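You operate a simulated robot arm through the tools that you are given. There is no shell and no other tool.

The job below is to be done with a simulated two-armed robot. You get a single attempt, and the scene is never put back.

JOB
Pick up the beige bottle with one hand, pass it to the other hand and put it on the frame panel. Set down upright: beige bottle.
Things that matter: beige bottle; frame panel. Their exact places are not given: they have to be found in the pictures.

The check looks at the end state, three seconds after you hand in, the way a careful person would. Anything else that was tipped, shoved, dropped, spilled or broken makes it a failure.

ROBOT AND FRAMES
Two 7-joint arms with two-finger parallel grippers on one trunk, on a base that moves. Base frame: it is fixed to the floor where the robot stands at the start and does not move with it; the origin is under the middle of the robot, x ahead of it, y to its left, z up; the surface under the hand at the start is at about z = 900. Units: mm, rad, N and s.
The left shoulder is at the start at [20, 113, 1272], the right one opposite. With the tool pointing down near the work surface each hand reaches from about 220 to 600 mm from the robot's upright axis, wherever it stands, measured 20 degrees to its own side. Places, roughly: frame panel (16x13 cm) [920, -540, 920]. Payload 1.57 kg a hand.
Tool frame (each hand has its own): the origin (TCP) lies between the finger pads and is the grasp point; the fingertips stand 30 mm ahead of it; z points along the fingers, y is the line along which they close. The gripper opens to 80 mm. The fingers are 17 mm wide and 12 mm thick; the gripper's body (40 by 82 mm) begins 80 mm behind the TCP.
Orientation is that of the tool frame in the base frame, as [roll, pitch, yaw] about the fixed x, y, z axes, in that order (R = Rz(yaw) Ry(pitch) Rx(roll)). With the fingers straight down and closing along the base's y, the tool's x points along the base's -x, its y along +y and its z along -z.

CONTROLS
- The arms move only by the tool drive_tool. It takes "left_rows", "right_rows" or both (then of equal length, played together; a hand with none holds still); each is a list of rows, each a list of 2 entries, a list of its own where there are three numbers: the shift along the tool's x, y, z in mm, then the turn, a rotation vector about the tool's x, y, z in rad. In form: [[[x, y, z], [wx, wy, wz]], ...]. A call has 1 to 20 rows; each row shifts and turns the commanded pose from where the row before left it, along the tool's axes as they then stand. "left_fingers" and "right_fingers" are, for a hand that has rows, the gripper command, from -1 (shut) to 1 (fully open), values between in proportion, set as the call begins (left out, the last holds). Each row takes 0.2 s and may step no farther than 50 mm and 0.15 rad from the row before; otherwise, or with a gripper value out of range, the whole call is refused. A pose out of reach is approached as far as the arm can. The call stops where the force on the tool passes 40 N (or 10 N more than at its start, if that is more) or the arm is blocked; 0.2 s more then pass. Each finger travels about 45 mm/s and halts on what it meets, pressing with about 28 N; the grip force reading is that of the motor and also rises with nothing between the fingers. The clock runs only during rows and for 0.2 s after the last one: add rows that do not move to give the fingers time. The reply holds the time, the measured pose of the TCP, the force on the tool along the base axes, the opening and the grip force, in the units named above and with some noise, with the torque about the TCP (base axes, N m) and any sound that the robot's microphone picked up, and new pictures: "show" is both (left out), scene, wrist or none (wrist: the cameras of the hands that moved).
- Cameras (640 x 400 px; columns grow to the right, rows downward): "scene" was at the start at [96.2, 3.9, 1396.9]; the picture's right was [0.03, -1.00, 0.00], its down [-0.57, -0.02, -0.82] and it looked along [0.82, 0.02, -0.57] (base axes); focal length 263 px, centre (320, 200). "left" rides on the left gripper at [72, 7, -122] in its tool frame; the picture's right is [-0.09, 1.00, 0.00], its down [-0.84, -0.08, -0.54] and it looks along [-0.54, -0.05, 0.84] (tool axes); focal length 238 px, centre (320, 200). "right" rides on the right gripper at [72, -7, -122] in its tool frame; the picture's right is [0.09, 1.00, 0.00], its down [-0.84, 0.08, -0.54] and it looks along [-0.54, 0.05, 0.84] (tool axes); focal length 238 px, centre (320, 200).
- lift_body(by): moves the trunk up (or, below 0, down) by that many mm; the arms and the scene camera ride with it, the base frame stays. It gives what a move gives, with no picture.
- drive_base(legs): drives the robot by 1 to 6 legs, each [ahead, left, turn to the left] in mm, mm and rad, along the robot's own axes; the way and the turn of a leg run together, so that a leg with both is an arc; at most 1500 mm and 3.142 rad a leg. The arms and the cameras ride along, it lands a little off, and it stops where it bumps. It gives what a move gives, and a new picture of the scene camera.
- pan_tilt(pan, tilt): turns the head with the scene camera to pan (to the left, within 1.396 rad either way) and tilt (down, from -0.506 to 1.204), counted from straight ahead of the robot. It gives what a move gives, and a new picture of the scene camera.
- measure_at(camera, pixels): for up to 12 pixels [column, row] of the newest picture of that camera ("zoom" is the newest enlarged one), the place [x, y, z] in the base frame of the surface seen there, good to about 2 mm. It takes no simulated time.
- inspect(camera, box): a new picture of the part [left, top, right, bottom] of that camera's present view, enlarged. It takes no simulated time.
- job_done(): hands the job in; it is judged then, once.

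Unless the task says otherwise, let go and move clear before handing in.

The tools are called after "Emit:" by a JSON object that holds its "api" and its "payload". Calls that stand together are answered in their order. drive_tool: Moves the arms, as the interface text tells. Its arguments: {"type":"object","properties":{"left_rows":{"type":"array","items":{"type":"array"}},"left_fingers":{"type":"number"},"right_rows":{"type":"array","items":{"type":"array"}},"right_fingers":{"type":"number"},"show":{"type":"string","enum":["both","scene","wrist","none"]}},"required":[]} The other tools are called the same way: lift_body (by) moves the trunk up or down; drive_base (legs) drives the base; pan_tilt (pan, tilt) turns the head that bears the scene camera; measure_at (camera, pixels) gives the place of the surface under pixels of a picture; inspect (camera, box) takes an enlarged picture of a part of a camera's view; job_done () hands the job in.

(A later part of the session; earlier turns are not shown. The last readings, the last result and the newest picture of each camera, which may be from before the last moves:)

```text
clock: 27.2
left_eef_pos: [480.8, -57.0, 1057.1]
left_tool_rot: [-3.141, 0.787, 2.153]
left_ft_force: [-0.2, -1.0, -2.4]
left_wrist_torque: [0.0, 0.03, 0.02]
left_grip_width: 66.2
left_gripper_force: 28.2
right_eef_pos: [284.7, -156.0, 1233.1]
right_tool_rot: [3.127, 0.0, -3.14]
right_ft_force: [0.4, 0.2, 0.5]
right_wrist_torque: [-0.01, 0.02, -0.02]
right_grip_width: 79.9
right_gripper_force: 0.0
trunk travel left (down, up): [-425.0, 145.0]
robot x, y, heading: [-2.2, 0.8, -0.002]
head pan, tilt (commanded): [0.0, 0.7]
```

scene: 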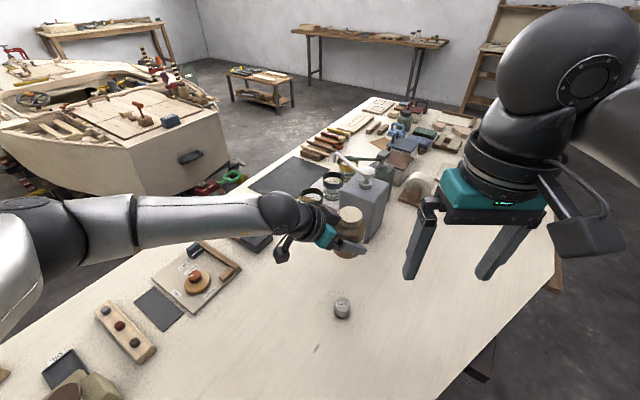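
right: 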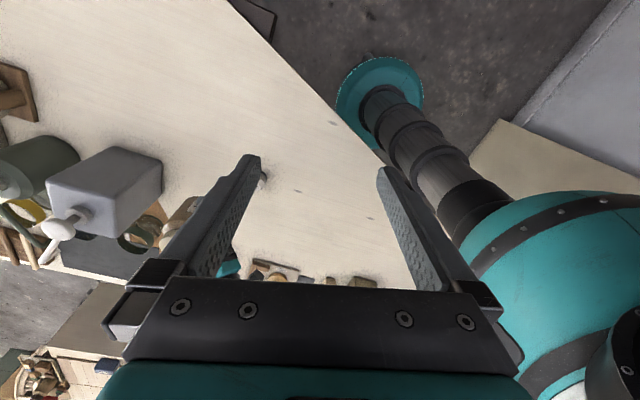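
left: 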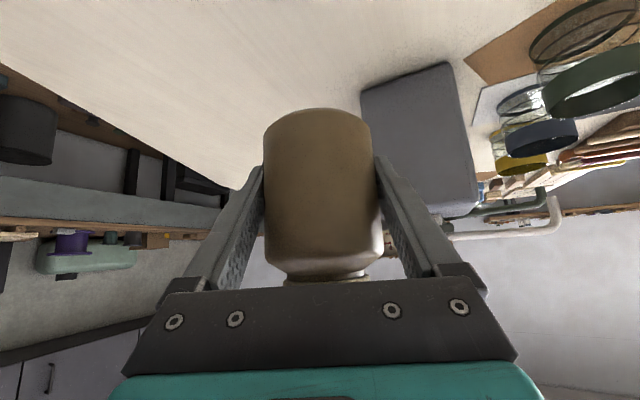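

The right hand is back to its normal yaw at (285,−156,1233). I move it forward and lower, and test a +0.7 rad turn (other direction).

Emit:
{"api": "drive_tool", "payload": {"right_rows": [[[-35, -12, 14], [0, 0, 0]], [[-35, -12, 14], [0, 0, 0]], [[-35, -12, 14], [0, 0, 0]], [[-35, -12, 14], [0, 0, 0]], [[0, 0, 0], [0, 0, 0.14]], [[0, 0, 0], [0, 0, 0.14]], [[0, 0, 0], [0, 0, 0.14]], [[0, 0, 0], [0, 0, 0.14]], [[0, 0, 0], [0, 0, 0.14]], [[0, 0, 0], [0, 0, 0]]], "right_fingers": 1, "show": "both"}}

```text
clock: 29.4
left_eef_pos: [481.1, -57.2, 1058.4]
left_tool_rot: [-3.141, 0.787, 2.154]
left_ft_force: [-0.4, 0.4, -2.0]
left_wrist_torque: [0.02, -0.01, -0.02]
left_grip_width: 66.5
left_gripper_force: 27.9
right_eef_pos: [426.7, -202.9, 1177.8]
right_tool_rot: [3.129, -0.007, 2.444]
right_ft_force: [0.2, -0.2, 0.0]
right_wrist_torque: [0.02, 0.03, 0.04]
right_grip_width: 79.9
right_gripper_force: 0.0
trunk travel left (down, up): [-425.0, 145.0]
robot x, y, heading: [-3.2, -2.6, -0.001]
head pan, tilt (commanded): [0.0, 0.7]
```

scene: 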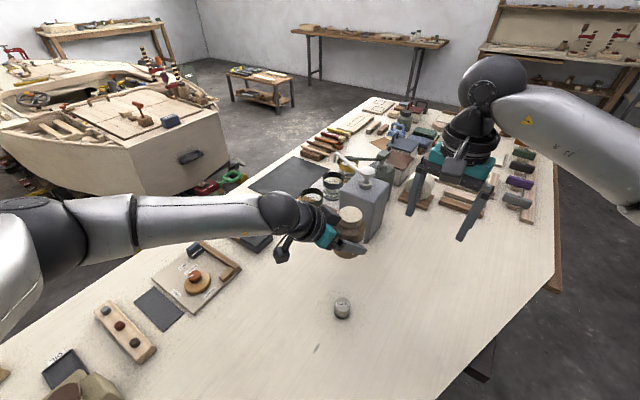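
right: 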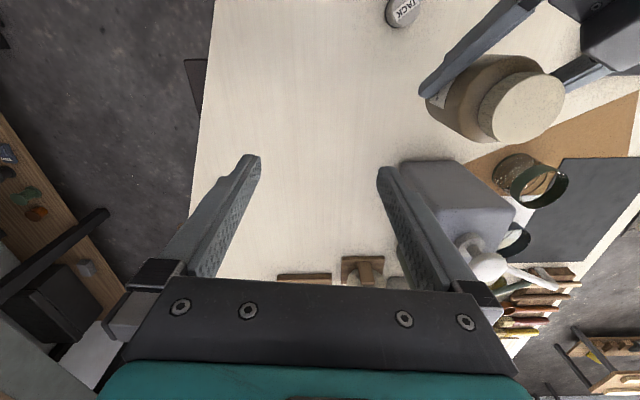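

The right hand holds yaw 2.44 well, so I'll take the bottle with its closing axis nearly parallel to the left's and lean the right hand ~15° away from the left wrist. I draw the bottle 50 mm nearer at the same time.

Emit:
{"api": "drive_tool", "payload": {"left_rows": [[[9.7, -20.9, -9.7], [0, 0, 0]], [[9.7, -20.9, -9.7], [0, 0, 0]], [[0, 0, 0], [0, 0, 0]], [[0, 0, 0], [0, 0, 0]]], "right_rows": [[[0, 0, 0], [0.012, 0, 0.12]], [[0, 0, 0], [0, 0.13, 0]], [[0, 0, 0], [0, 0.137, 0]], [[0, 0, 0], [0, 0, 0]]], "left_fingers": -1, "right_fingers": 1, "show": "both"}}

```text
clock: 30.4
left_eef_pos: [427.5, -55.2, 1056.5]
left_tool_rot: [3.142, 0.788, 2.153]
left_ft_force: [-0.3, 0.3, -1.9]
left_wrist_torque: [0.02, 0.03, 0.01]
left_grip_width: 66.2
left_gripper_force: 27.1
right_eef_pos: [423.5, -202.4, 1177.7]
right_tool_rot: [-3.141, -0.278, 2.327]
right_ft_force: [0.2, -0.2, -0.6]
right_wrist_torque: [-0.02, -0.01, 0.0]
right_grip_width: 79.9
right_gripper_force: 0.1
trunk travel left (down, up): [-425.0, 145.0]
robot x, y, heading: [-0.9, 0.5, 0.0]
head pan, tilt (commanded): [0.0, 0.7]
```

scene: 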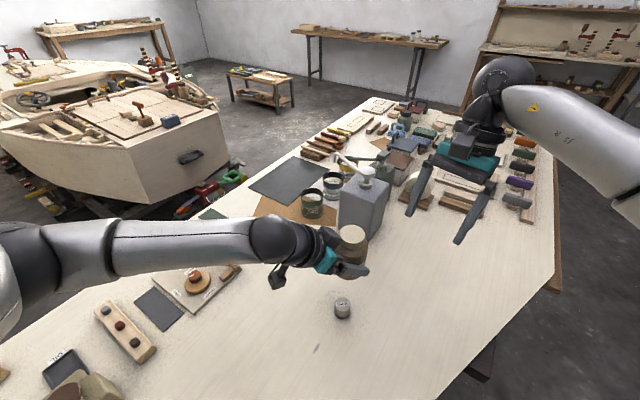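
right: 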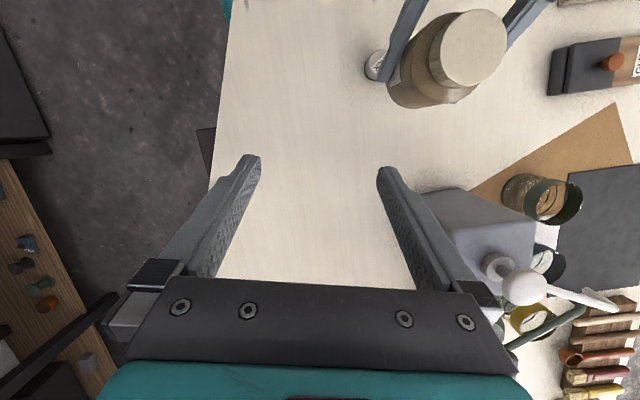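
left: 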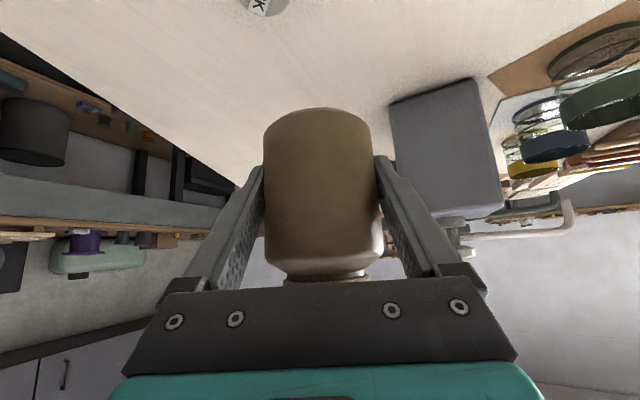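

Both poses were reached. I measure the lid in both the scene view (near (353,236)) and the right view (near (470,48)) to aim the right hand.

Emit:
{"api": "inspect", "payload": {"camera": "scene", "box": [300, 200, 400, 300]}}

Emit:
{"api": "measure_at", "payload": {"camera": "right", "pixels": [[472, 48], [442, 48], [503, 48], [472, 15], [472, 82], [450, 70], [495, 25], [420, 95], [440, 88]]}}

```text
4.00 times, centred on (350, 250) of scene
```

zoom: 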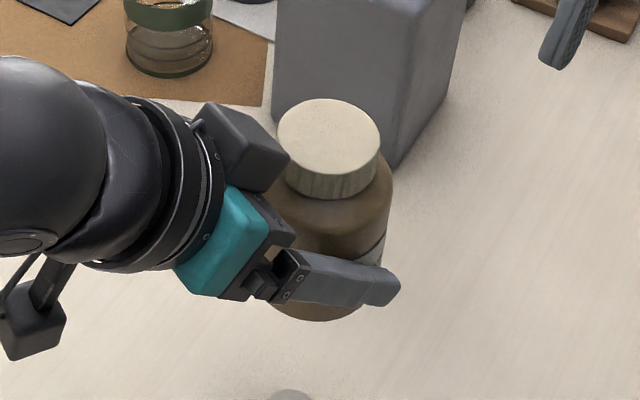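

```text
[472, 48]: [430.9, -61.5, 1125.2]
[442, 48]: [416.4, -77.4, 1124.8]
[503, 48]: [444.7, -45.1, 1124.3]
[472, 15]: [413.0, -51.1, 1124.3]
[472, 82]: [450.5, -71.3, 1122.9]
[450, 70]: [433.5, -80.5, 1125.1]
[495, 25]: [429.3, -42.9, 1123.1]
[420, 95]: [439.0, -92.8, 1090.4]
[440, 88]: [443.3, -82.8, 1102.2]
```

The lid centre is at about (431,−61,1125) and looks level. The zoom shows a black housing on the left gripper's upper side near the lid (zoom (245,145)), so I measure it for clearance.

Emit:
{"api": "measure_at", "payload": {"camera": "zoom", "pixels": [[288, 156], [262, 190], [245, 115], [205, 105], [240, 150], [328, 130], [328, 102], [285, 135], [378, 140], [328, 165], [235, 215], [280, 235]]}}

Emit:
{"api": "measure_at", "payload": {"camera": "scene", "pixels": [[275, 235], [260, 240], [300, 240], [475, 135], [455, 150], [480, 75]]}}

```text
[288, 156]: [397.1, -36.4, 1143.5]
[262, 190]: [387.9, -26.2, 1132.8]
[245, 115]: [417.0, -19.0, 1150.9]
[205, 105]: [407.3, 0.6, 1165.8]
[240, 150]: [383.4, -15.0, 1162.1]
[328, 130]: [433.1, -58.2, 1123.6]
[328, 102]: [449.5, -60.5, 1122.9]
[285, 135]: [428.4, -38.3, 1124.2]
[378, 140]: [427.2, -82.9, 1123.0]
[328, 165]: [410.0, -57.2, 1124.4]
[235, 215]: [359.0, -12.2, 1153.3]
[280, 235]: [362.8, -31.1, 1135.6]
```

```text
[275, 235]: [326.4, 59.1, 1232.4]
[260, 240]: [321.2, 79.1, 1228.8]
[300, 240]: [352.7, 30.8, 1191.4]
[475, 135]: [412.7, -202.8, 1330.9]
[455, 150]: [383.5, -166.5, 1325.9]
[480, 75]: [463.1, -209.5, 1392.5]
```

Lid centre ≈(431,−60.6), top z≈1124, base z≈1018; the left housing stays ≥40 mm from the bottle axis on its own side, so the leaned right hand clears it. I move the right hand up and to a point 80 mm above the grasp along its tool axis.

Emit:
{"api": "drive_tool", "payload": {"right_rows": [[[0, 0, -40], [0, 0, 0]], [[19.4, 25.7, 6], [0, 0, 0]], [[19.4, 25.7, 6], [0, 0, 0]], [[19.4, 25.7, 6], [0, 0, 0]], [[19.4, 25.7, 6], [0, 0, 0]], [[0, 0, 0], [0, 0, 0]]], "right_fingers": 1, "show": "both"}}

```text
clock: 31.8
left_eef_pos: [427.9, -56.7, 1057.2]
left_tool_rot: [3.14, 0.786, 2.153]
left_ft_force: [0.6, -0.5, -3.5]
left_wrist_torque: [-0.01, -0.01, 0.01]
left_grip_width: 66.6
left_gripper_force: 27.8
right_eef_pos: [450.7, -81.7, 1215.4]
right_tool_rot: [-3.141, -0.276, 2.325]
right_ft_force: [-0.5, -0.8, 0.1]
right_wrist_torque: [0.02, -0.02, 0.03]
right_grip_width: 80.0
right_gripper_force: 0.1
trunk travel left (down, up): [-425.0, 145.0]
robot x, y, heading: [0.1, 2.7, 0.002]
head pan, tilt (commanded): [0.0, 0.7]
```

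scene: 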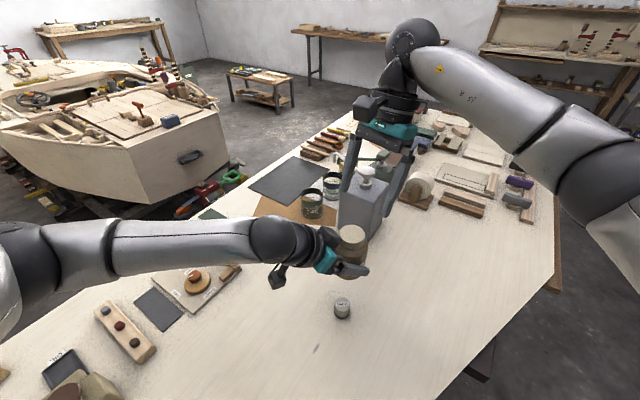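
right: 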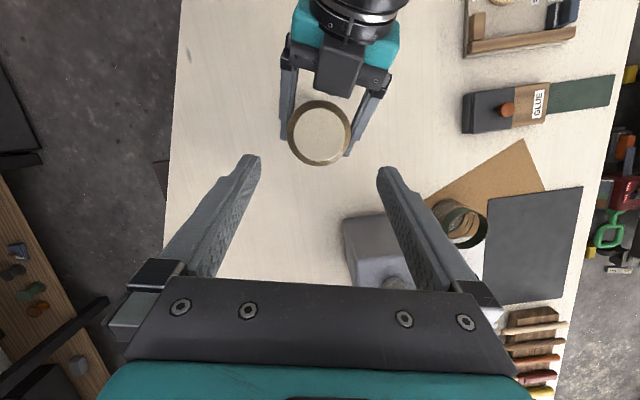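

The lid appears at (320,132) in the right view, centred between the right fingers (255 and 382). I re-measure the lid precisely before descending.

Emit:
{"api": "measure_at", "payload": {"camera": "right", "pixels": [[320, 132], [294, 132], [346, 132], [320, 106], [320, 158], [302, 114], [338, 150], [338, 114], [302, 150]]}}

Emit:
{"api": "inspect", "payload": {"camera": "right", "box": [240, 40, 400, 200]}}

```text
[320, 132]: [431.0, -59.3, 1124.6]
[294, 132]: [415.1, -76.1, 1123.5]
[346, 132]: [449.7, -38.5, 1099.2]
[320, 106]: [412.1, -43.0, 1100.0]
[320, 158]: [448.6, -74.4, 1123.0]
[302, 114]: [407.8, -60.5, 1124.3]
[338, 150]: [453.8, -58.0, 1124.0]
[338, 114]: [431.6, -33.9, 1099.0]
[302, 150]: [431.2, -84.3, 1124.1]
```

```text
2.50 times, centred on (320, 120) of right
```

zoom: 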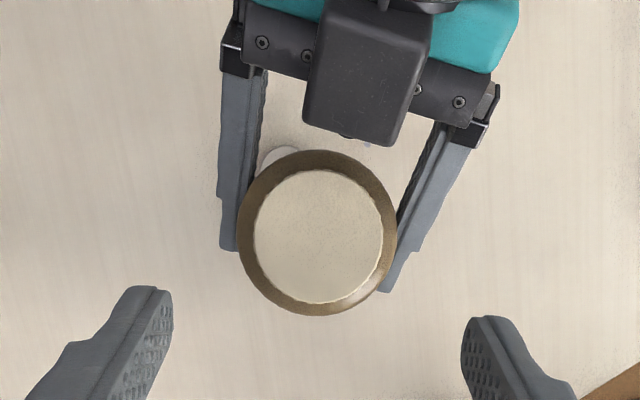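

The lid axis is (431,−61); the straight descent along the right tool axis lines up within 0.5 mm. I descend 60 mm and look.

Emit:
{"api": "drive_tool", "payload": {"right_rows": [[[0, 0, 20], [0, 0, 0]], [[0, 0, 20], [0, 0, 0]], [[0, 0, 20], [0, 0, 0]], [[0, 0, 0], [0, 0, 0]]], "right_fingers": 1, "show": "both"}}

Emit:
{"api": "inspect", "payload": {"camera": "scene", "box": [240, 100, 480, 290]}}

```text
clock: 32.8
left_eef_pos: [427.6, -54.7, 1056.8]
left_tool_rot: [-3.14, 0.787, 2.154]
left_ft_force: [0.1, 0.5, -2.2]
left_wrist_torque: [0.05, 0.0, -0.02]
left_grip_width: 66.3
left_gripper_force: 28.1
right_eef_pos: [439.4, -67.0, 1157.4]
right_tool_rot: [-3.141, -0.274, 2.326]
right_ft_force: [0.6, -0.8, -0.3]
right_wrist_torque: [0.0, 0.0, 0.0]
right_grip_width: 80.0
right_gripper_force: 0.0
trunk travel left (down, up): [-425.0, 145.0]
robot x, y, heading: [0.8, -1.7, -0.0]
head pan, tilt (commanded): [0.0, 0.7]
```

scene: 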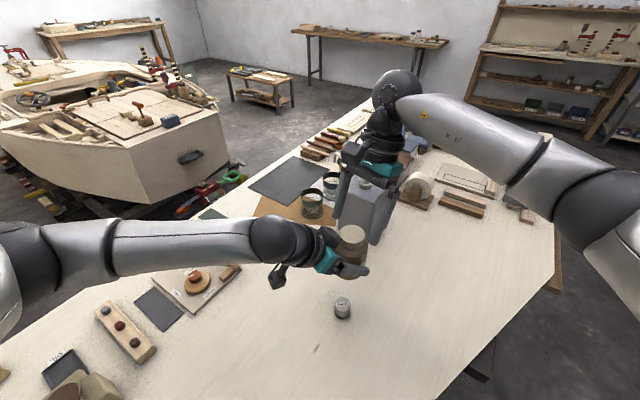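
right: 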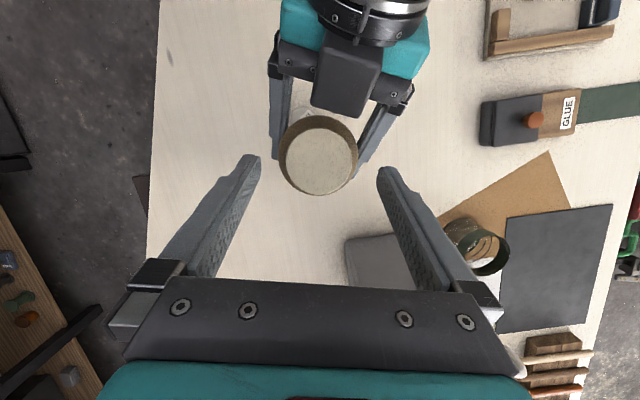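

```text
2.11 times, centred on (360, 195) of scene
```

zoom: 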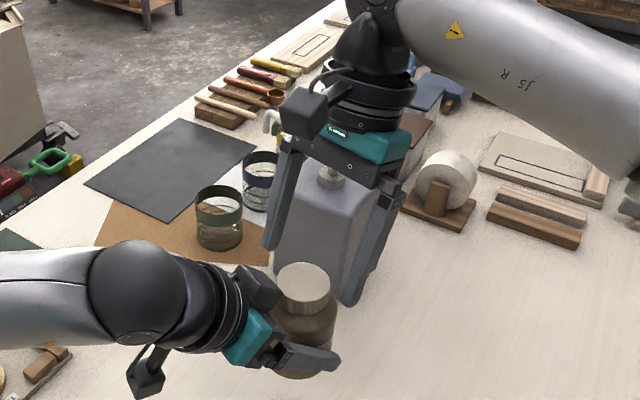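

Alignment is good (lid centred at column 319, fingers at 257/380), with ample room to the left gripper. I descend the remaining ~21 mm so the tips reach just above the shoulder.

Emit:
{"api": "drive_tool", "payload": {"right_rows": [[[-0.3, -0.3, 7], [0, 0, 0]], [[-0.3, -0.2, 7], [0, 0, 0]], [[0, 0, 6.5], [0, 0, 0]], [[0, 0, 0], [0, 0, 0]]], "right_fingers": 1, "show": "both"}}

Emit:
{"api": "inspect", "payload": {"camera": "scene", "box": [300, 140, 420, 290]}}

```text
clock: 33.8
left_eef_pos: [429.1, -55.6, 1057.1]
left_tool_rot: [-3.141, 0.787, 2.154]
left_ft_force: [-0.7, -0.2, -1.9]
left_wrist_torque: [0.05, 0.02, -0.02]
left_grip_width: 66.2
left_gripper_force: 27.9
right_eef_pos: [437.3, -64.4, 1136.6]
right_tool_rot: [-3.141, -0.276, 2.323]
right_ft_force: [0.4, 0.6, -1.0]
right_wrist_torque: [-0.01, -0.02, -0.03]
right_grip_width: 80.0
right_gripper_force: 0.2
trunk travel left (down, up): [-425.0, 145.0]
robot x, y, heading: [-1.3, 0.4, 0.003]
head pan, tilt (commanded): [0.0, 0.7]
```

scene: 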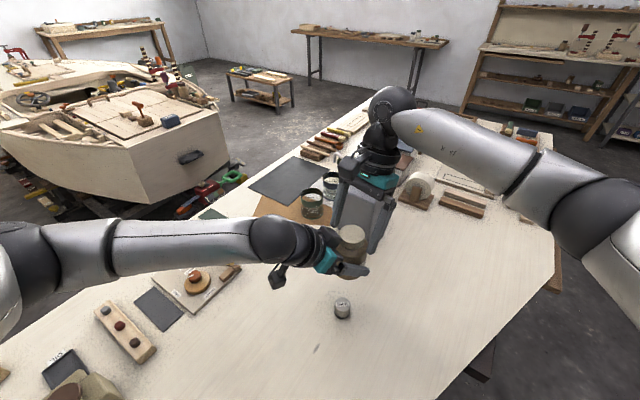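
right: 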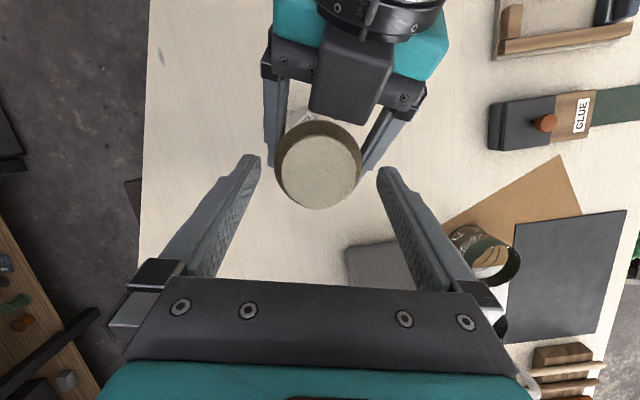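

```text
2.67 times, centred on (360, 215) of scene
```

zoom: 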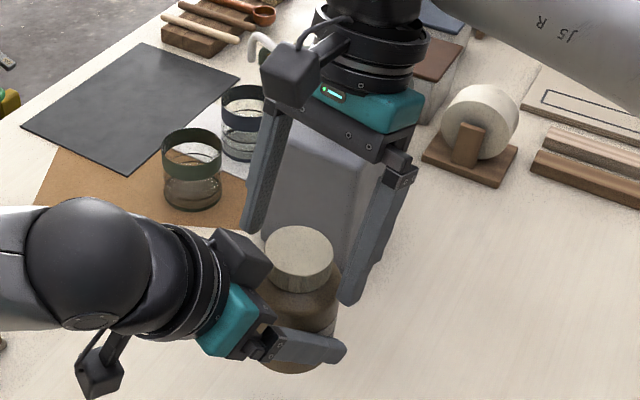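

Both right fingertips straddle the lid symmetrically (zoom (250,228) and (350,303), lid (300,250)). I close the right fingers while both hands hold still.

Emit:
{"api": "drive_tool", "payload": {"right_rows": [[[0, 0, 0], [0, 0, 0]], [[0, 0, 0], [0, 0, 0]], [[0, 0, 0], [0, 0, 0]], [[0, 0, 0], [0, 0, 0]], [[0, 0, 0], [0, 0, 0]], [[0, 0, 0], [0, 0, 0]]], "right_fingers": -1, "show": "both"}}

Emit:
{"api": "inspect", "payload": {"camera": "scene", "box": [300, 140, 420, 290]}}

```text
clock: 35.2
left_eef_pos: [429.5, -56.0, 1056.5]
left_tool_rot: [3.14, 0.788, 2.154]
left_ft_force: [1.8, 1.0, -2.0]
left_wrist_torque: [-0.04, 0.09, -0.01]
left_grip_width: 66.5
left_gripper_force: 28.3
right_eef_pos: [437.3, -64.6, 1136.8]
right_tool_rot: [-3.14, -0.276, 2.327]
right_ft_force: [-1.7, -0.5, 0.2]
right_wrist_torque: [-0.05, 0.08, 0.02]
right_grip_width: 46.1
right_gripper_force: 27.4
trunk travel left (down, up): [-425.0, 145.0]
robot x, y, heading: [3.2, -0.6, -0.002]
head pan, tilt (commanded): [0.0, 0.7]
heard: snap
```

scene: 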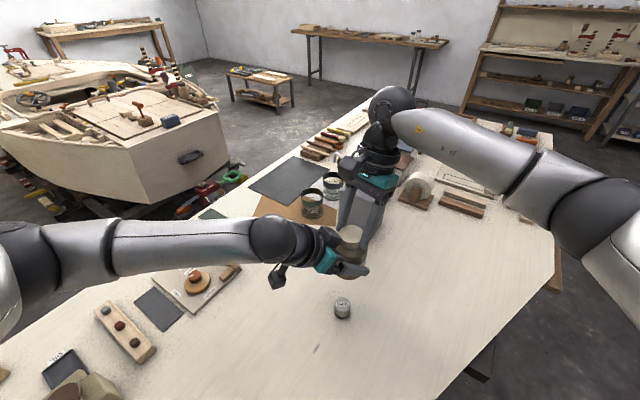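
right: 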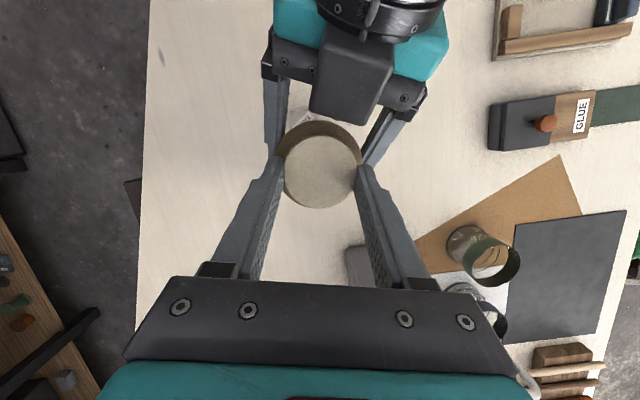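

```text
2.67 times, centred on (360, 215) of scene
```

zoom: 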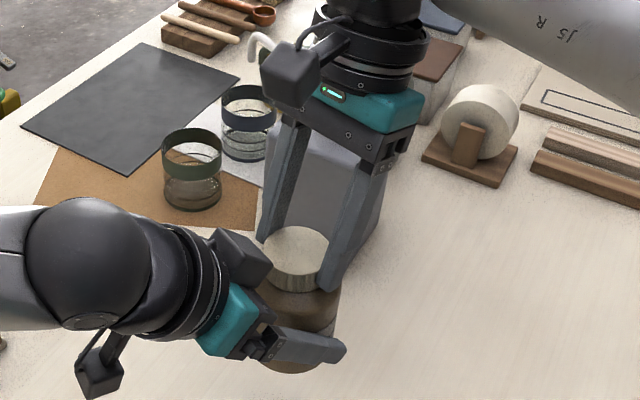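

A "snap" was heard as the right fingers closed on the lid (grip width 46 mm); the cap may have come loose. Before doing anything else I look closely at the lid and measure its height and the neck.

Emit:
{"api": "inspect", "payload": {"camera": "scene", "box": [325, 210, 385, 285]}}

Emit:
{"api": "measure_at", "payload": {"camera": "right", "pixels": [[322, 172], [322, 150], [322, 200], [295, 172], [350, 172], [305, 155], [340, 190], [322, 128], [295, 140]]}}

Emit:
{"api": "inspect", "payload": {"camera": "right", "box": [260, 100, 390, 220]}}

Emit:
{"api": "inspect", "payload": {"camera": "left", "box": [200, 90, 440, 300]}}

```text
5.33 times, centred on (355, 248) of scene
```

zoom: 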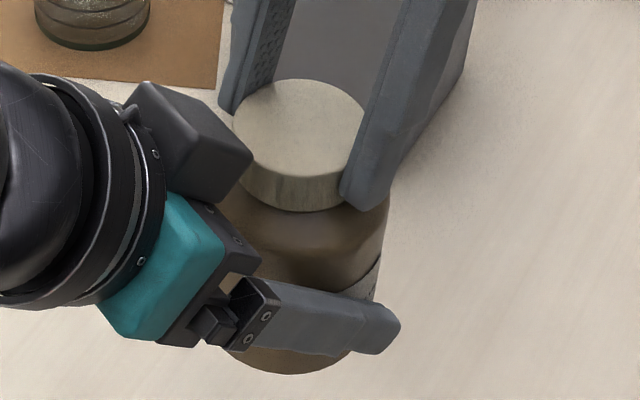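

```text
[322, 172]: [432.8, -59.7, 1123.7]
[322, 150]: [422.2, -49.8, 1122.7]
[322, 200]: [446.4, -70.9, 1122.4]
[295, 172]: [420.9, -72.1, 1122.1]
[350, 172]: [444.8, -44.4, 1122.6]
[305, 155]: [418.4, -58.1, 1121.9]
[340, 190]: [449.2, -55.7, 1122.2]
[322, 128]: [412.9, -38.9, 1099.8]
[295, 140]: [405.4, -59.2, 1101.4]
```

```text
3.33 times, centred on (325, 160) of right
```

zoom: 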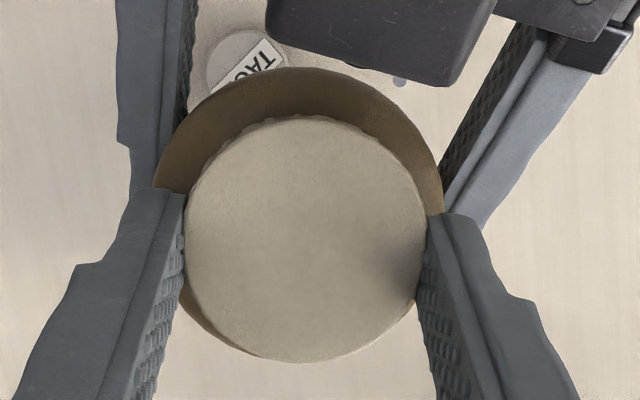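

```text
1.90 times, centred on (320, 195) of left
```

zoom: 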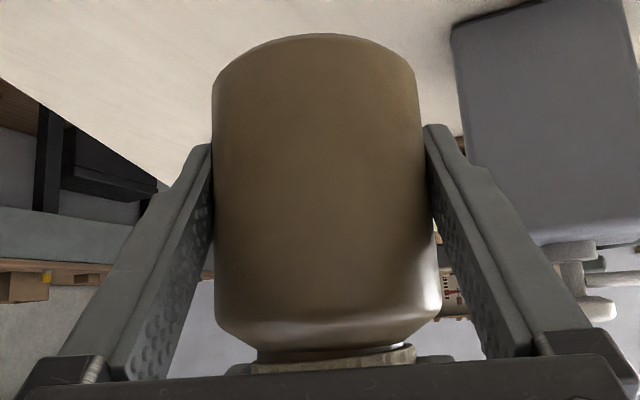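

The lid still looks seated and upright (top ≈1123 mm), but the snap could mean the cap's attachment gave way. I test gently: raise the right hand by 1 mm and read how the force builds.

Emit:
{"api": "drive_tool", "payload": {"right_rows": [[[0.27, 0, -0.96], [0, 0, 0]], [[0, 0, 0], [0, 0, 0]], [[0, 0, 0], [0, 0, 0]]], "right_fingers": -1, "show": "wrist"}}

```text
clock: 36.0
left_eef_pos: [428.0, -56.3, 1056.6]
left_tool_rot: [3.14, 0.787, 2.155]
left_ft_force: [0.8, -0.6, -1.9]
left_wrist_torque: [0.06, 0.01, 0.02]
left_grip_width: 66.2
left_gripper_force: 27.8
right_eef_pos: [436.5, -65.4, 1137.6]
right_tool_rot: [-3.141, -0.277, 2.327]
right_ft_force: [0.2, 0.0, 0.2]
right_wrist_torque: [0.0, 0.01, 0.02]
right_grip_width: 45.8
right_gripper_force: 27.8
trunk travel left (down, up): [-425.0, 145.0]
robot x, y, heading: [-1.6, 0.1, 0.002]
head pan, tilt (commanded): [0.0, 0.7]
```

right: 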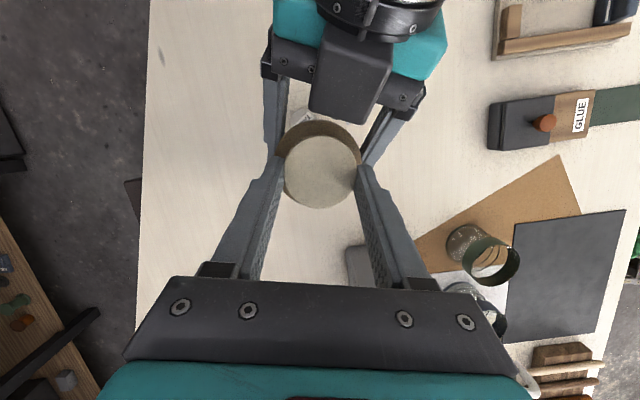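

No load built up (right force ≈0.2 N), hinting that the cap is loose. I raise 2 mm more to make sure, then look at the cap/neck gap.

Emit:
{"api": "drive_tool", "payload": {"right_rows": [[[0.55, 0, -1.92], [0, 0, 0]], [[0, 0, 0], [0, 0, 0]], [[0, 0, 0], [0, 0, 0]]], "right_fingers": -1, "show": "none"}}

Emit:
{"api": "inspect", "payload": {"camera": "scene", "box": [325, 210, 385, 285]}}

Emit:
{"api": "inspect", "payload": {"camera": "left", "box": [200, 90, 440, 300]}}

```text
clock: 36.8
left_eef_pos: [428.8, -55.1, 1055.7]
left_tool_rot: [3.141, 0.787, 2.156]
left_ft_force: [0.2, 0.5, -1.8]
left_wrist_torque: [0.0, 0.02, 0.0]
left_grip_width: 66.7
left_gripper_force: 27.7
right_eef_pos: [436.5, -65.1, 1140.2]
right_tool_rot: [-3.14, -0.277, 2.327]
right_ft_force: [-0.4, -0.1, -0.2]
right_wrist_torque: [0.01, -0.02, 0.0]
right_grip_width: 45.8
right_gripper_force: 28.3
trunk travel left (down, up): [-425.0, 145.0]
robot x, y, heading: [-3.7, 0.0, 0.0]
head pan, tilt (commanded): [0.0, 0.7]
```

```text
5.33 times, centred on (355, 248) of scene
```

zoom: 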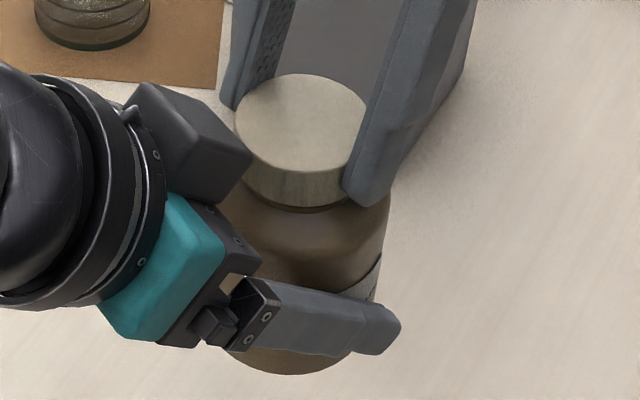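

```text
1.90 times, centred on (320, 195) of left
```

zoom: 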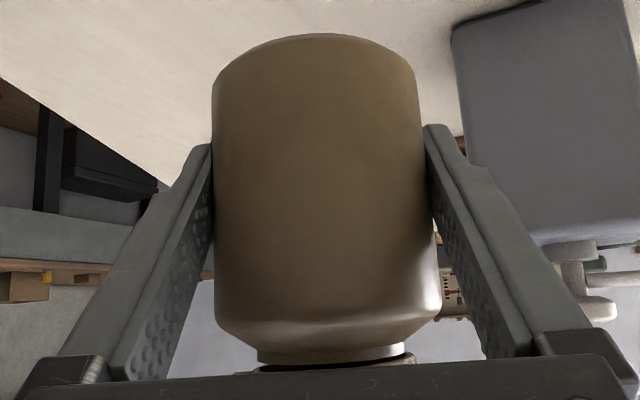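

The cap has indeed come off its seat: the neck now shows under the lid in both zooms. I lower the right hand the same 3 mm to put the cap back on the neck, watching the force.

Emit:
{"api": "drive_tool", "payload": {"right_rows": [[[-0.41, 0, 1.44], [0, 0, 0]], [[-0.41, 0, 1.44], [0, 0, 0]], [[0, 0, 0], [0, 0, 0]], [[0, 0, 0], [0, 0, 0]]], "right_fingers": -1, "show": "none"}}

Emit:
{"api": "inspect", "payload": {"camera": "scene", "box": [325, 210, 385, 285]}}

Emit:
{"api": "inspect", "payload": {"camera": "left", "box": [200, 90, 440, 300]}}

```text
clock: 37.8
left_eef_pos: [429.4, -57.0, 1057.0]
left_tool_rot: [3.142, 0.787, 2.154]
left_ft_force: [-0.7, 0.1, -1.9]
left_wrist_torque: [0.03, -0.01, -0.01]
left_grip_width: 66.5
left_gripper_force: 27.9
right_eef_pos: [436.6, -66.1, 1136.5]
right_tool_rot: [-3.141, -0.275, 2.323]
right_ft_force: [0.7, -0.7, -0.4]
right_wrist_torque: [0.04, 0.01, 0.01]
right_grip_width: 46.1
right_gripper_force: 27.9
trunk travel left (down, up): [-425.0, 145.0]
robot x, y, heading: [3.1, -1.0, -0.001]
head pan, tilt (commanded): [0.0, 0.7]
```

```text
5.33 times, centred on (355, 248) of scene
```

zoom: 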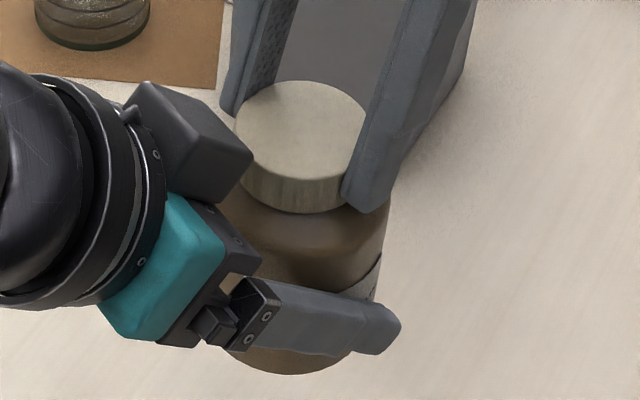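

```text
1.90 times, centred on (320, 195) of left
```

zoom: 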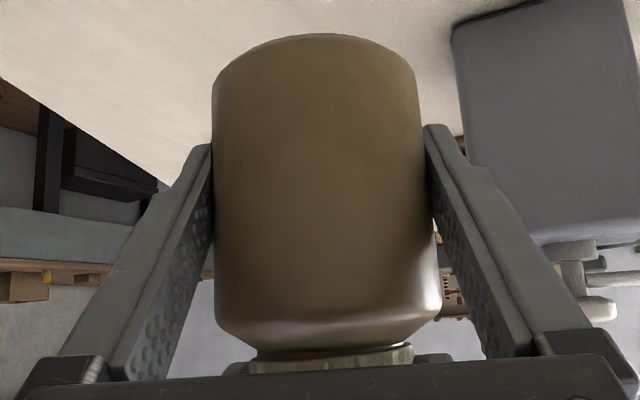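

The cap is back down on the neck. I press it down in 1 mm steps to see whether it clicks on again, watching the force and the microphone.

Emit:
{"api": "drive_tool", "payload": {"right_rows": [[[-0.27, 0, 0.96], [0, 0, 0]], [[0, 0, 0], [0, 0, 0]], [[0, 0, 0], [0, 0, 0]]], "right_fingers": -1, "show": "none"}}

```text
clock: 38.6
left_eef_pos: [428.7, -55.8, 1055.9]
left_tool_rot: [3.139, 0.787, 2.154]
left_ft_force: [1.4, 0.2, -3.3]
left_wrist_torque: [-0.02, 0.06, 0.02]
left_grip_width: 66.6
left_gripper_force: 27.6
right_eef_pos: [436.1, -65.0, 1135.4]
right_tool_rot: [-3.139, -0.276, 2.325]
right_ft_force: [-1.6, -0.1, 0.6]
right_wrist_torque: [0.04, 0.07, 0.02]
right_grip_width: 45.9
right_gripper_force: 28.2
trunk travel left (down, up): [-425.0, 145.0]
robot x, y, heading: [-0.9, -0.1, -0.004]
head pan, tilt (commanded): [0.0, 0.7]
```

Contact is felt (left z force −1.9→−3.3 N). I press another 2 mm.

Emit:
{"api": "drive_tool", "payload": {"right_rows": [[[-0.27, 0, 0.96], [0, 0, 0]], [[-0.27, 0, 0.96], [0, 0, 0]], [[0, 0, 0], [0, 0, 0]], [[0, 0, 0], [0, 0, 0]]], "right_fingers": -1, "show": "none"}}

```text
clock: 39.6
left_eef_pos: [429.5, -54.9, 1056.2]
left_tool_rot: [-3.141, 0.784, 2.156]
left_ft_force: [7.6, -1.0, -12.8]
left_wrist_torque: [0.17, 0.43, 0.03]
left_grip_width: 66.2
left_gripper_force: 28.7
right_eef_pos: [436.6, -64.0, 1134.1]
right_tool_rot: [-3.141, -0.278, 2.324]
right_ft_force: [-8.4, 1.5, 10.1]
right_wrist_torque: [0.07, 0.33, 0.04]
right_grip_width: 45.7
right_gripper_force: 27.7
trunk travel left (down, up): [-425.0, 145.0]
robot x, y, heading: [2.4, 1.6, -0.003]
head pan, tilt (commanded): [0.0, 0.7]
```

Pressing reached ~10 N with an 8 N sideways part and no click; possibly the fingertips touch the shoulder. I measure where the cap now sits relative to the body before backing off.

Emit:
{"api": "inspect", "payload": {"camera": "right", "box": [260, 100, 390, 220]}}

Emit:
{"api": "measure_at", "payload": {"camera": "right", "pixels": [[322, 172], [310, 165], [335, 165], [310, 185], [335, 185], [322, 195], [322, 155], [322, 130], [300, 138]]}}

Emit:
{"api": "inspect", "payload": {"camera": "scene", "box": [325, 210, 385, 285]}}

Emit:
{"api": "measure_at", "payload": {"camera": "zoom", "pixels": [[300, 132], [300, 95], [300, 165], [260, 132], [335, 120], [300, 190], [300, 206], [300, 218], [320, 235], [370, 220]]}}

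```text
3.33 times, centred on (325, 160) of right
```

zoom: 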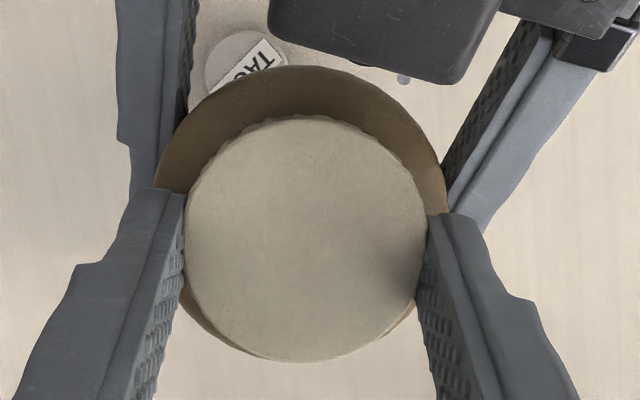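

```text
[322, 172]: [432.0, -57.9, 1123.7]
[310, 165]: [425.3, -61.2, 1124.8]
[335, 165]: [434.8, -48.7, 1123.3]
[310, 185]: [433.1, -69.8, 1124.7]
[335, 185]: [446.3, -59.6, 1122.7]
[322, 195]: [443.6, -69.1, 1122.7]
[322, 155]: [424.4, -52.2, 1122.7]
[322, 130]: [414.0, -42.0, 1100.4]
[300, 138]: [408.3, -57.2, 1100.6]
```

```text
5.33 times, centred on (355, 248) of scene
```

zoom: 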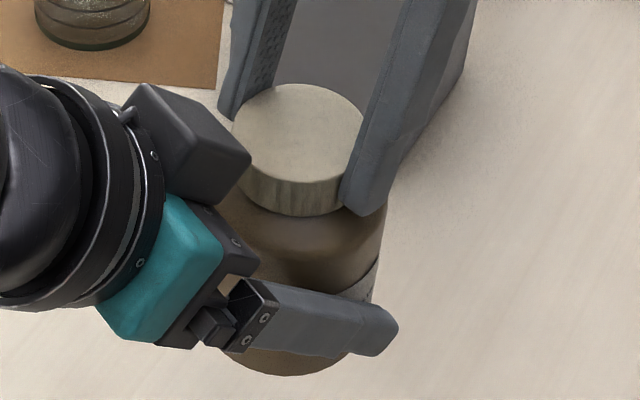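

```text
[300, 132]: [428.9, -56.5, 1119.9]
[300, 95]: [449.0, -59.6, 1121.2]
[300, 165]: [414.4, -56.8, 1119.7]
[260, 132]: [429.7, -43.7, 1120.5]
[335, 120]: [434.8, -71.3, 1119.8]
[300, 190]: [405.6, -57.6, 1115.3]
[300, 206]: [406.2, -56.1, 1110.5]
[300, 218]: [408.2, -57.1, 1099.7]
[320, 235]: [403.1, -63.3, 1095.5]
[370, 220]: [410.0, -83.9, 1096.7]
```

The cap was pushed fully down (scene view shows it slightly lower than before). I back off the pressing force by 2.9 mm, then check whether the cap is now held or still free.

Emit:
{"api": "drive_tool", "payload": {"right_rows": [[[0.41, 0, -1.44], [0, 0, 0]], [[0.41, 0, -1.44], [0, 0, 0]], [[0, 0, 0], [0, 0, 0]], [[0, 0, 0], [0, 0, 0]]], "right_fingers": -1, "show": "none"}}

Emit:
{"api": "inspect", "payload": {"camera": "scene", "box": [325, 210, 385, 285]}}

Emit:
{"api": "inspect", "payload": {"camera": "left", "box": [260, 240, 400, 320]}}

```text
clock: 40.6
left_eef_pos: [428.1, -56.9, 1057.7]
left_tool_rot: [3.141, 0.79, 2.152]
left_ft_force: [6.0, -4.8, -5.8]
left_wrist_torque: [0.21, 0.28, 0.04]
left_grip_width: 66.5
left_gripper_force: 28.2
right_eef_pos: [438.0, -65.5, 1135.6]
right_tool_rot: [-3.14, -0.276, 2.325]
right_ft_force: [-5.6, 4.7, 3.1]
right_wrist_torque: [0.12, 0.13, -0.01]
right_grip_width: 45.9
right_gripper_force: 28.2
trunk travel left (down, up): [-425.0, 145.0]
robot x, y, heading: [2.6, -5.1, 0.005]
head pan, tilt (commanded): [0.0, 0.7]
```

```text
5.33 times, centred on (355, 248) of scene
```

zoom: 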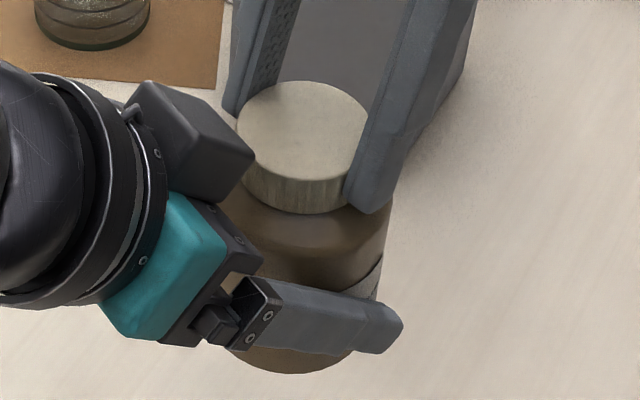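

```text
4.57 times, centred on (330, 280) of left
```

zoom: 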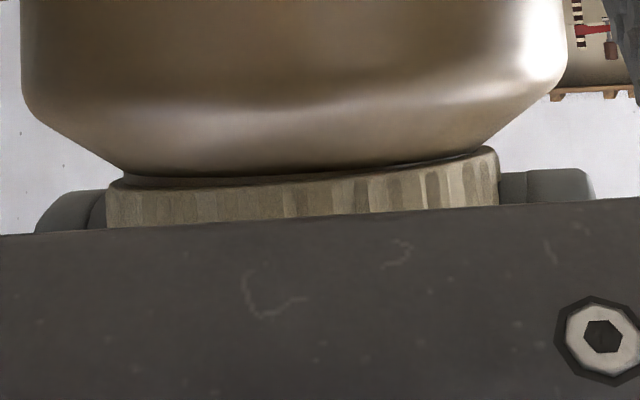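

The cap sits flush on the shoulder now, and some sideways force remains (≈7 N). I raise 1 mm more to see whether the force turns into a pull (cap held) or vanishes (cap free).

Emit:
{"api": "drive_tool", "payload": {"right_rows": [[[0.27, 0, -0.96], [0, 0, 0]], [[0, 0, 0], [0, 0, 0]], [[0, 0, 0], [0, 0, 0]]], "right_fingers": -1, "show": "none"}}

Emit:
{"api": "inspect", "payload": {"camera": "left", "box": [260, 240, 400, 320]}}

```text
clock: 41.4
left_eef_pos: [427.9, -56.0, 1057.2]
left_tool_rot: [-3.141, 0.788, 2.154]
left_ft_force: [0.4, -3.0, 1.6]
left_wrist_torque: [0.27, 0.06, -0.03]
left_grip_width: 66.6
left_gripper_force: 28.0
right_eef_pos: [436.0, -65.5, 1136.6]
right_tool_rot: [-3.14, -0.275, 2.326]
right_ft_force: [-0.8, 4.3, -3.4]
right_wrist_torque: [0.06, -0.02, -0.02]
right_grip_width: 46.0
right_gripper_force: 28.1
trunk travel left (down, up): [-425.0, 145.0]
robot x, y, heading: [0.2, -4.4, 0.0]
head pan, tilt (commanded): [0.0, 0.7]
```

```text
4.57 times, centred on (330, 280) of left
```

zoom: 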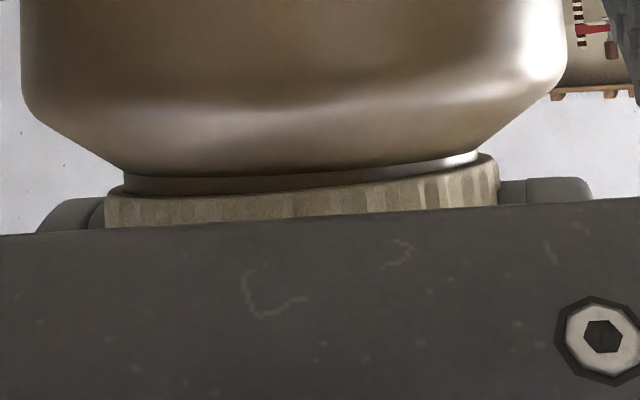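

Now there is a downward pull of 3.4 N on the right hand, so the cap resists somewhat. One more millimetre will tell friction from a real hold.

Emit:
{"api": "drive_tool", "payload": {"right_rows": [[[0.27, 0, -0.96], [0, 0, 0]], [[0, 0, 0], [0, 0, 0]], [[0, 0, 0], [0, 0, 0]]], "right_fingers": -1, "show": "none"}}

Emit:
{"api": "inspect", "payload": {"camera": "left", "box": [260, 240, 400, 320]}}

```text
clock: 42.2
left_eef_pos: [427.6, -55.9, 1057.5]
left_tool_rot: [-3.141, 0.786, 2.156]
left_ft_force: [-0.2, -0.5, -1.8]
left_wrist_torque: [0.02, 0.02, 0.0]
left_grip_width: 66.4
left_gripper_force: 28.2
right_eef_pos: [437.1, -67.2, 1139.7]
right_tool_rot: [3.141, -0.276, 2.324]
right_ft_force: [-0.1, -0.5, 0.4]
right_wrist_torque: [0.06, -0.02, -0.01]
right_grip_width: 45.8
right_gripper_force: 27.8
trunk travel left (down, up): [-425.0, 145.0]
robot x, y, heading: [-0.8, 1.5, 0.003]
head pan, tilt (commanded): [0.0, 0.7]
```

```text
4.57 times, centred on (330, 280) of left
```

zoom: 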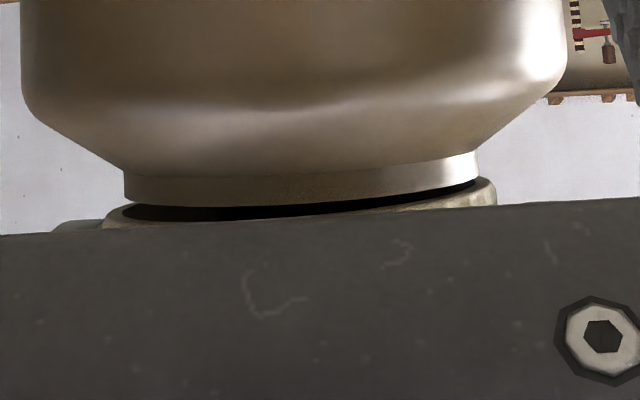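

That time the cap came off smoothly once past a ~5 N hold, so pressing does seat it with some retention. I lower it back 2 mm onto the neck and will then press while watching the sideways force.

Emit:
{"api": "drive_tool", "payload": {"right_rows": [[[-0.27, 0, 0.96], [0, 0, 0]], [[-0.27, 0, 0.96], [0, 0, 0]], [[0, 0, 0], [0, 0, 0]], [[0, 0, 0], [0, 0, 0]]], "right_fingers": -1, "show": "none"}}

Emit:
{"api": "inspect", "payload": {"camera": "left", "box": [260, 240, 400, 320]}}

```text
clock: 43.2
left_eef_pos: [428.2, -55.9, 1056.5]
left_tool_rot: [3.14, 0.786, 2.153]
left_ft_force: [-0.1, 1.2, -3.1]
left_wrist_torque: [-0.05, -0.01, -0.01]
left_grip_width: 66.6
left_gripper_force: 27.9
right_eef_pos: [437.7, -64.2, 1137.4]
right_tool_rot: [-3.14, -0.274, 2.324]
right_ft_force: [0.8, -0.8, 0.9]
right_wrist_torque: [-0.03, -0.01, -0.01]
right_grip_width: 45.8
right_gripper_force: 28.7
trunk travel left (down, up): [-425.0, 145.0]
robot x, y, heading: [-1.0, -1.1, -0.002]
head pan, tilt (commanded): [0.0, 0.7]
```

```text
4.57 times, centred on (330, 280) of left
```

zoom: 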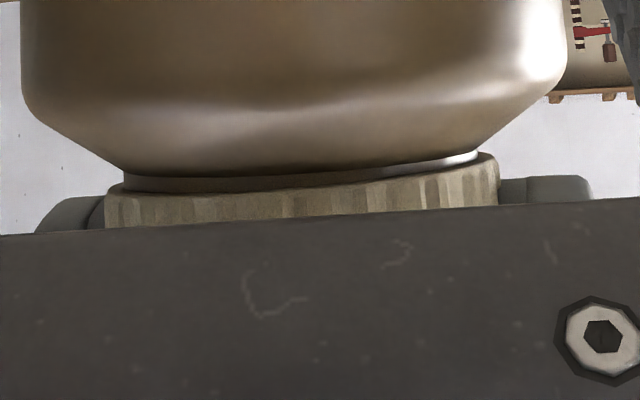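

The cap is on the neck again with little force. I press by 1 mm steps, checking forces each time.

Emit:
{"api": "drive_tool", "payload": {"right_rows": [[[-0.27, 0, 0.96], [0, 0, 0]], [[-0.14, 0, 0.48], [0, 0, 0]], [[0, 0, 0], [0, 0, 0]], [[0, 0, 0], [0, 0, 0]]], "right_fingers": -1, "show": "none"}}

Emit:
{"api": "inspect", "payload": {"camera": "left", "box": [260, 240, 400, 320]}}

```text
clock: 44.2
left_eef_pos: [430.1, -56.0, 1055.9]
left_tool_rot: [3.141, 0.785, 2.154]
left_ft_force: [1.0, -0.2, -5.1]
left_wrist_torque: [0.03, 0.08, 0.0]
left_grip_width: 66.2
left_gripper_force: 28.2
right_eef_pos: [436.3, -65.1, 1134.6]
right_tool_rot: [-3.141, -0.275, 2.326]
right_ft_force: [0.1, 0.5, 2.8]
right_wrist_torque: [0.01, 0.04, 0.01]
right_grip_width: 45.6
right_gripper_force: 28.2
trunk travel left (down, up): [-425.0, 145.0]
robot x, y, heading: [-0.1, -2.3, -0.001]
head pan, tilt (commanded): [0.0, 0.7]
```

```text
4.57 times, centred on (330, 280) of left
```

zoom: 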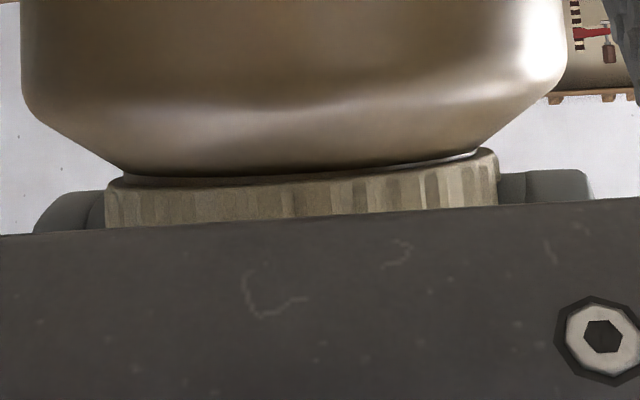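

The cap is nearly flush with only 2.8 N and almost no sideways force. I press 1.5 mm more.

Emit:
{"api": "drive_tool", "payload": {"right_rows": [[[-0.2, 0, 0.72], [0, 0, 0]], [[-0.2, 0, 0.72], [0, 0, 0]], [[0, 0, 0], [0, 0, 0]], [[0, 0, 0], [0, 0, 0]]], "right_fingers": -1, "show": "none"}}

Emit:
{"api": "inspect", "payload": {"camera": "left", "box": [260, 240, 400, 320]}}

```text
clock: 45.2
left_eef_pos: [427.9, -54.3, 1056.2]
left_tool_rot: [3.14, 0.784, 2.155]
left_ft_force: [6.7, -1.8, -15.8]
left_wrist_torque: [0.2, 0.39, 0.02]
left_grip_width: 66.3
left_gripper_force: 28.2
right_eef_pos: [436.8, -64.9, 1134.7]
right_tool_rot: [3.141, -0.278, 2.325]
right_ft_force: [-7.6, 2.0, 12.9]
right_wrist_torque: [0.14, 0.28, 0.02]
right_grip_width: 45.9
right_gripper_force: 27.4
trunk travel left (down, up): [-425.0, 145.0]
robot x, y, heading: [-2.3, -2.0, 0.001]
head pan, tilt (commanded): [0.0, 0.7]
```

```text
4.57 times, centred on (330, 280) of left
```

zoom: 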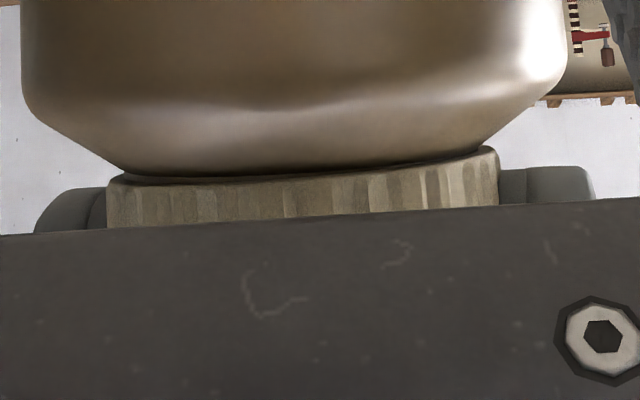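

The cap is flush with the shoulder at 13 N press. I back off 1.5 mm to relieve the force, then open the right fingers to leave the cap seated, since the bottle must be passed by its body instead.

Emit:
{"api": "drive_tool", "payload": {"right_rows": [[[0.2, 0, -0.72], [0, 0, 0]], [[0.2, 0, -0.72], [0, 0, 0]], [[0, 0, 0], [0, 0, 0]]], "right_fingers": -1, "show": "none"}}

```text
clock: 46.0
left_eef_pos: [428.6, -56.2, 1056.9]
left_tool_rot: [3.139, 0.786, 2.154]
left_ft_force: [5.8, -1.7, -12.2]
left_wrist_torque: [0.15, 0.29, 0.04]
left_grip_width: 66.6
left_gripper_force: 28.2
right_eef_pos: [437.3, -65.8, 1134.0]
right_tool_rot: [-3.14, -0.277, 2.327]
right_ft_force: [-4.8, 2.1, 9.7]
right_wrist_torque: [0.12, 0.25, 0.01]
right_grip_width: 46.1
right_gripper_force: 28.2
trunk travel left (down, up): [-425.0, 145.0]
robot x, y, heading: [0.0, -1.1, -0.0]
head pan, tilt (commanded): [0.0, 0.7]
```

Still 9.7 N of press; I back off another 1 mm before opening.

Emit:
{"api": "drive_tool", "payload": {"right_rows": [[[0.2, 0, -0.72], [0, 0, 0]], [[0, 0, 0], [0, 0, 0]], [[0, 0, 0], [0, 0, 0]]], "right_fingers": -1, "show": "none"}}

```text
clock: 46.8
left_eef_pos: [427.9, -56.2, 1056.1]
left_tool_rot: [3.141, 0.787, 2.153]
left_ft_force: [4.8, -0.9, -7.4]
left_wrist_torque: [0.11, 0.26, 0.02]
left_grip_width: 66.4
left_gripper_force: 28.0
right_eef_pos: [437.1, -66.2, 1135.4]
right_tool_rot: [-3.14, -0.276, 2.324]
right_ft_force: [-4.8, 2.2, 5.1]
right_wrist_torque: [0.01, 0.15, 0.03]
right_grip_width: 45.8
right_gripper_force: 28.0
trunk travel left (down, up): [-425.0, 145.0]
robot x, y, heading: [2.0, 0.8, 0.001]
head pan, tilt (commanded): [0.0, 0.7]
```

Emit:
{"api": "drive_tool", "payload": {"right_rows": [[[0.5, -0.36, -0.6], [0, 0, 0]], [[0, 0, 0], [0, 0, 0]], [[0, 0, 0], [0, 0, 0]]], "right_fingers": -1, "show": "none"}}

```text
clock: 47.6
left_eef_pos: [428.8, -56.3, 1057.5]
left_tool_rot: [3.141, 0.789, 2.151]
left_ft_force: [0.0, -0.7, -0.7]
left_wrist_torque: [0.02, 0.05, 0.0]
left_grip_width: 66.7
left_gripper_force: 28.1
right_eef_pos: [436.7, -67.6, 1136.8]
right_tool_rot: [-3.139, -0.275, 2.325]
right_ft_force: [-0.3, 1.1, -1.3]
right_wrist_torque: [0.03, 0.0, -0.01]
right_grip_width: 45.6
right_gripper_force: 27.9
trunk travel left (down, up): [-425.0, 145.0]
robot x, y, heading: [3.5, -1.1, -0.002]
head pan, tilt (commanded): [0.0, 0.7]
```

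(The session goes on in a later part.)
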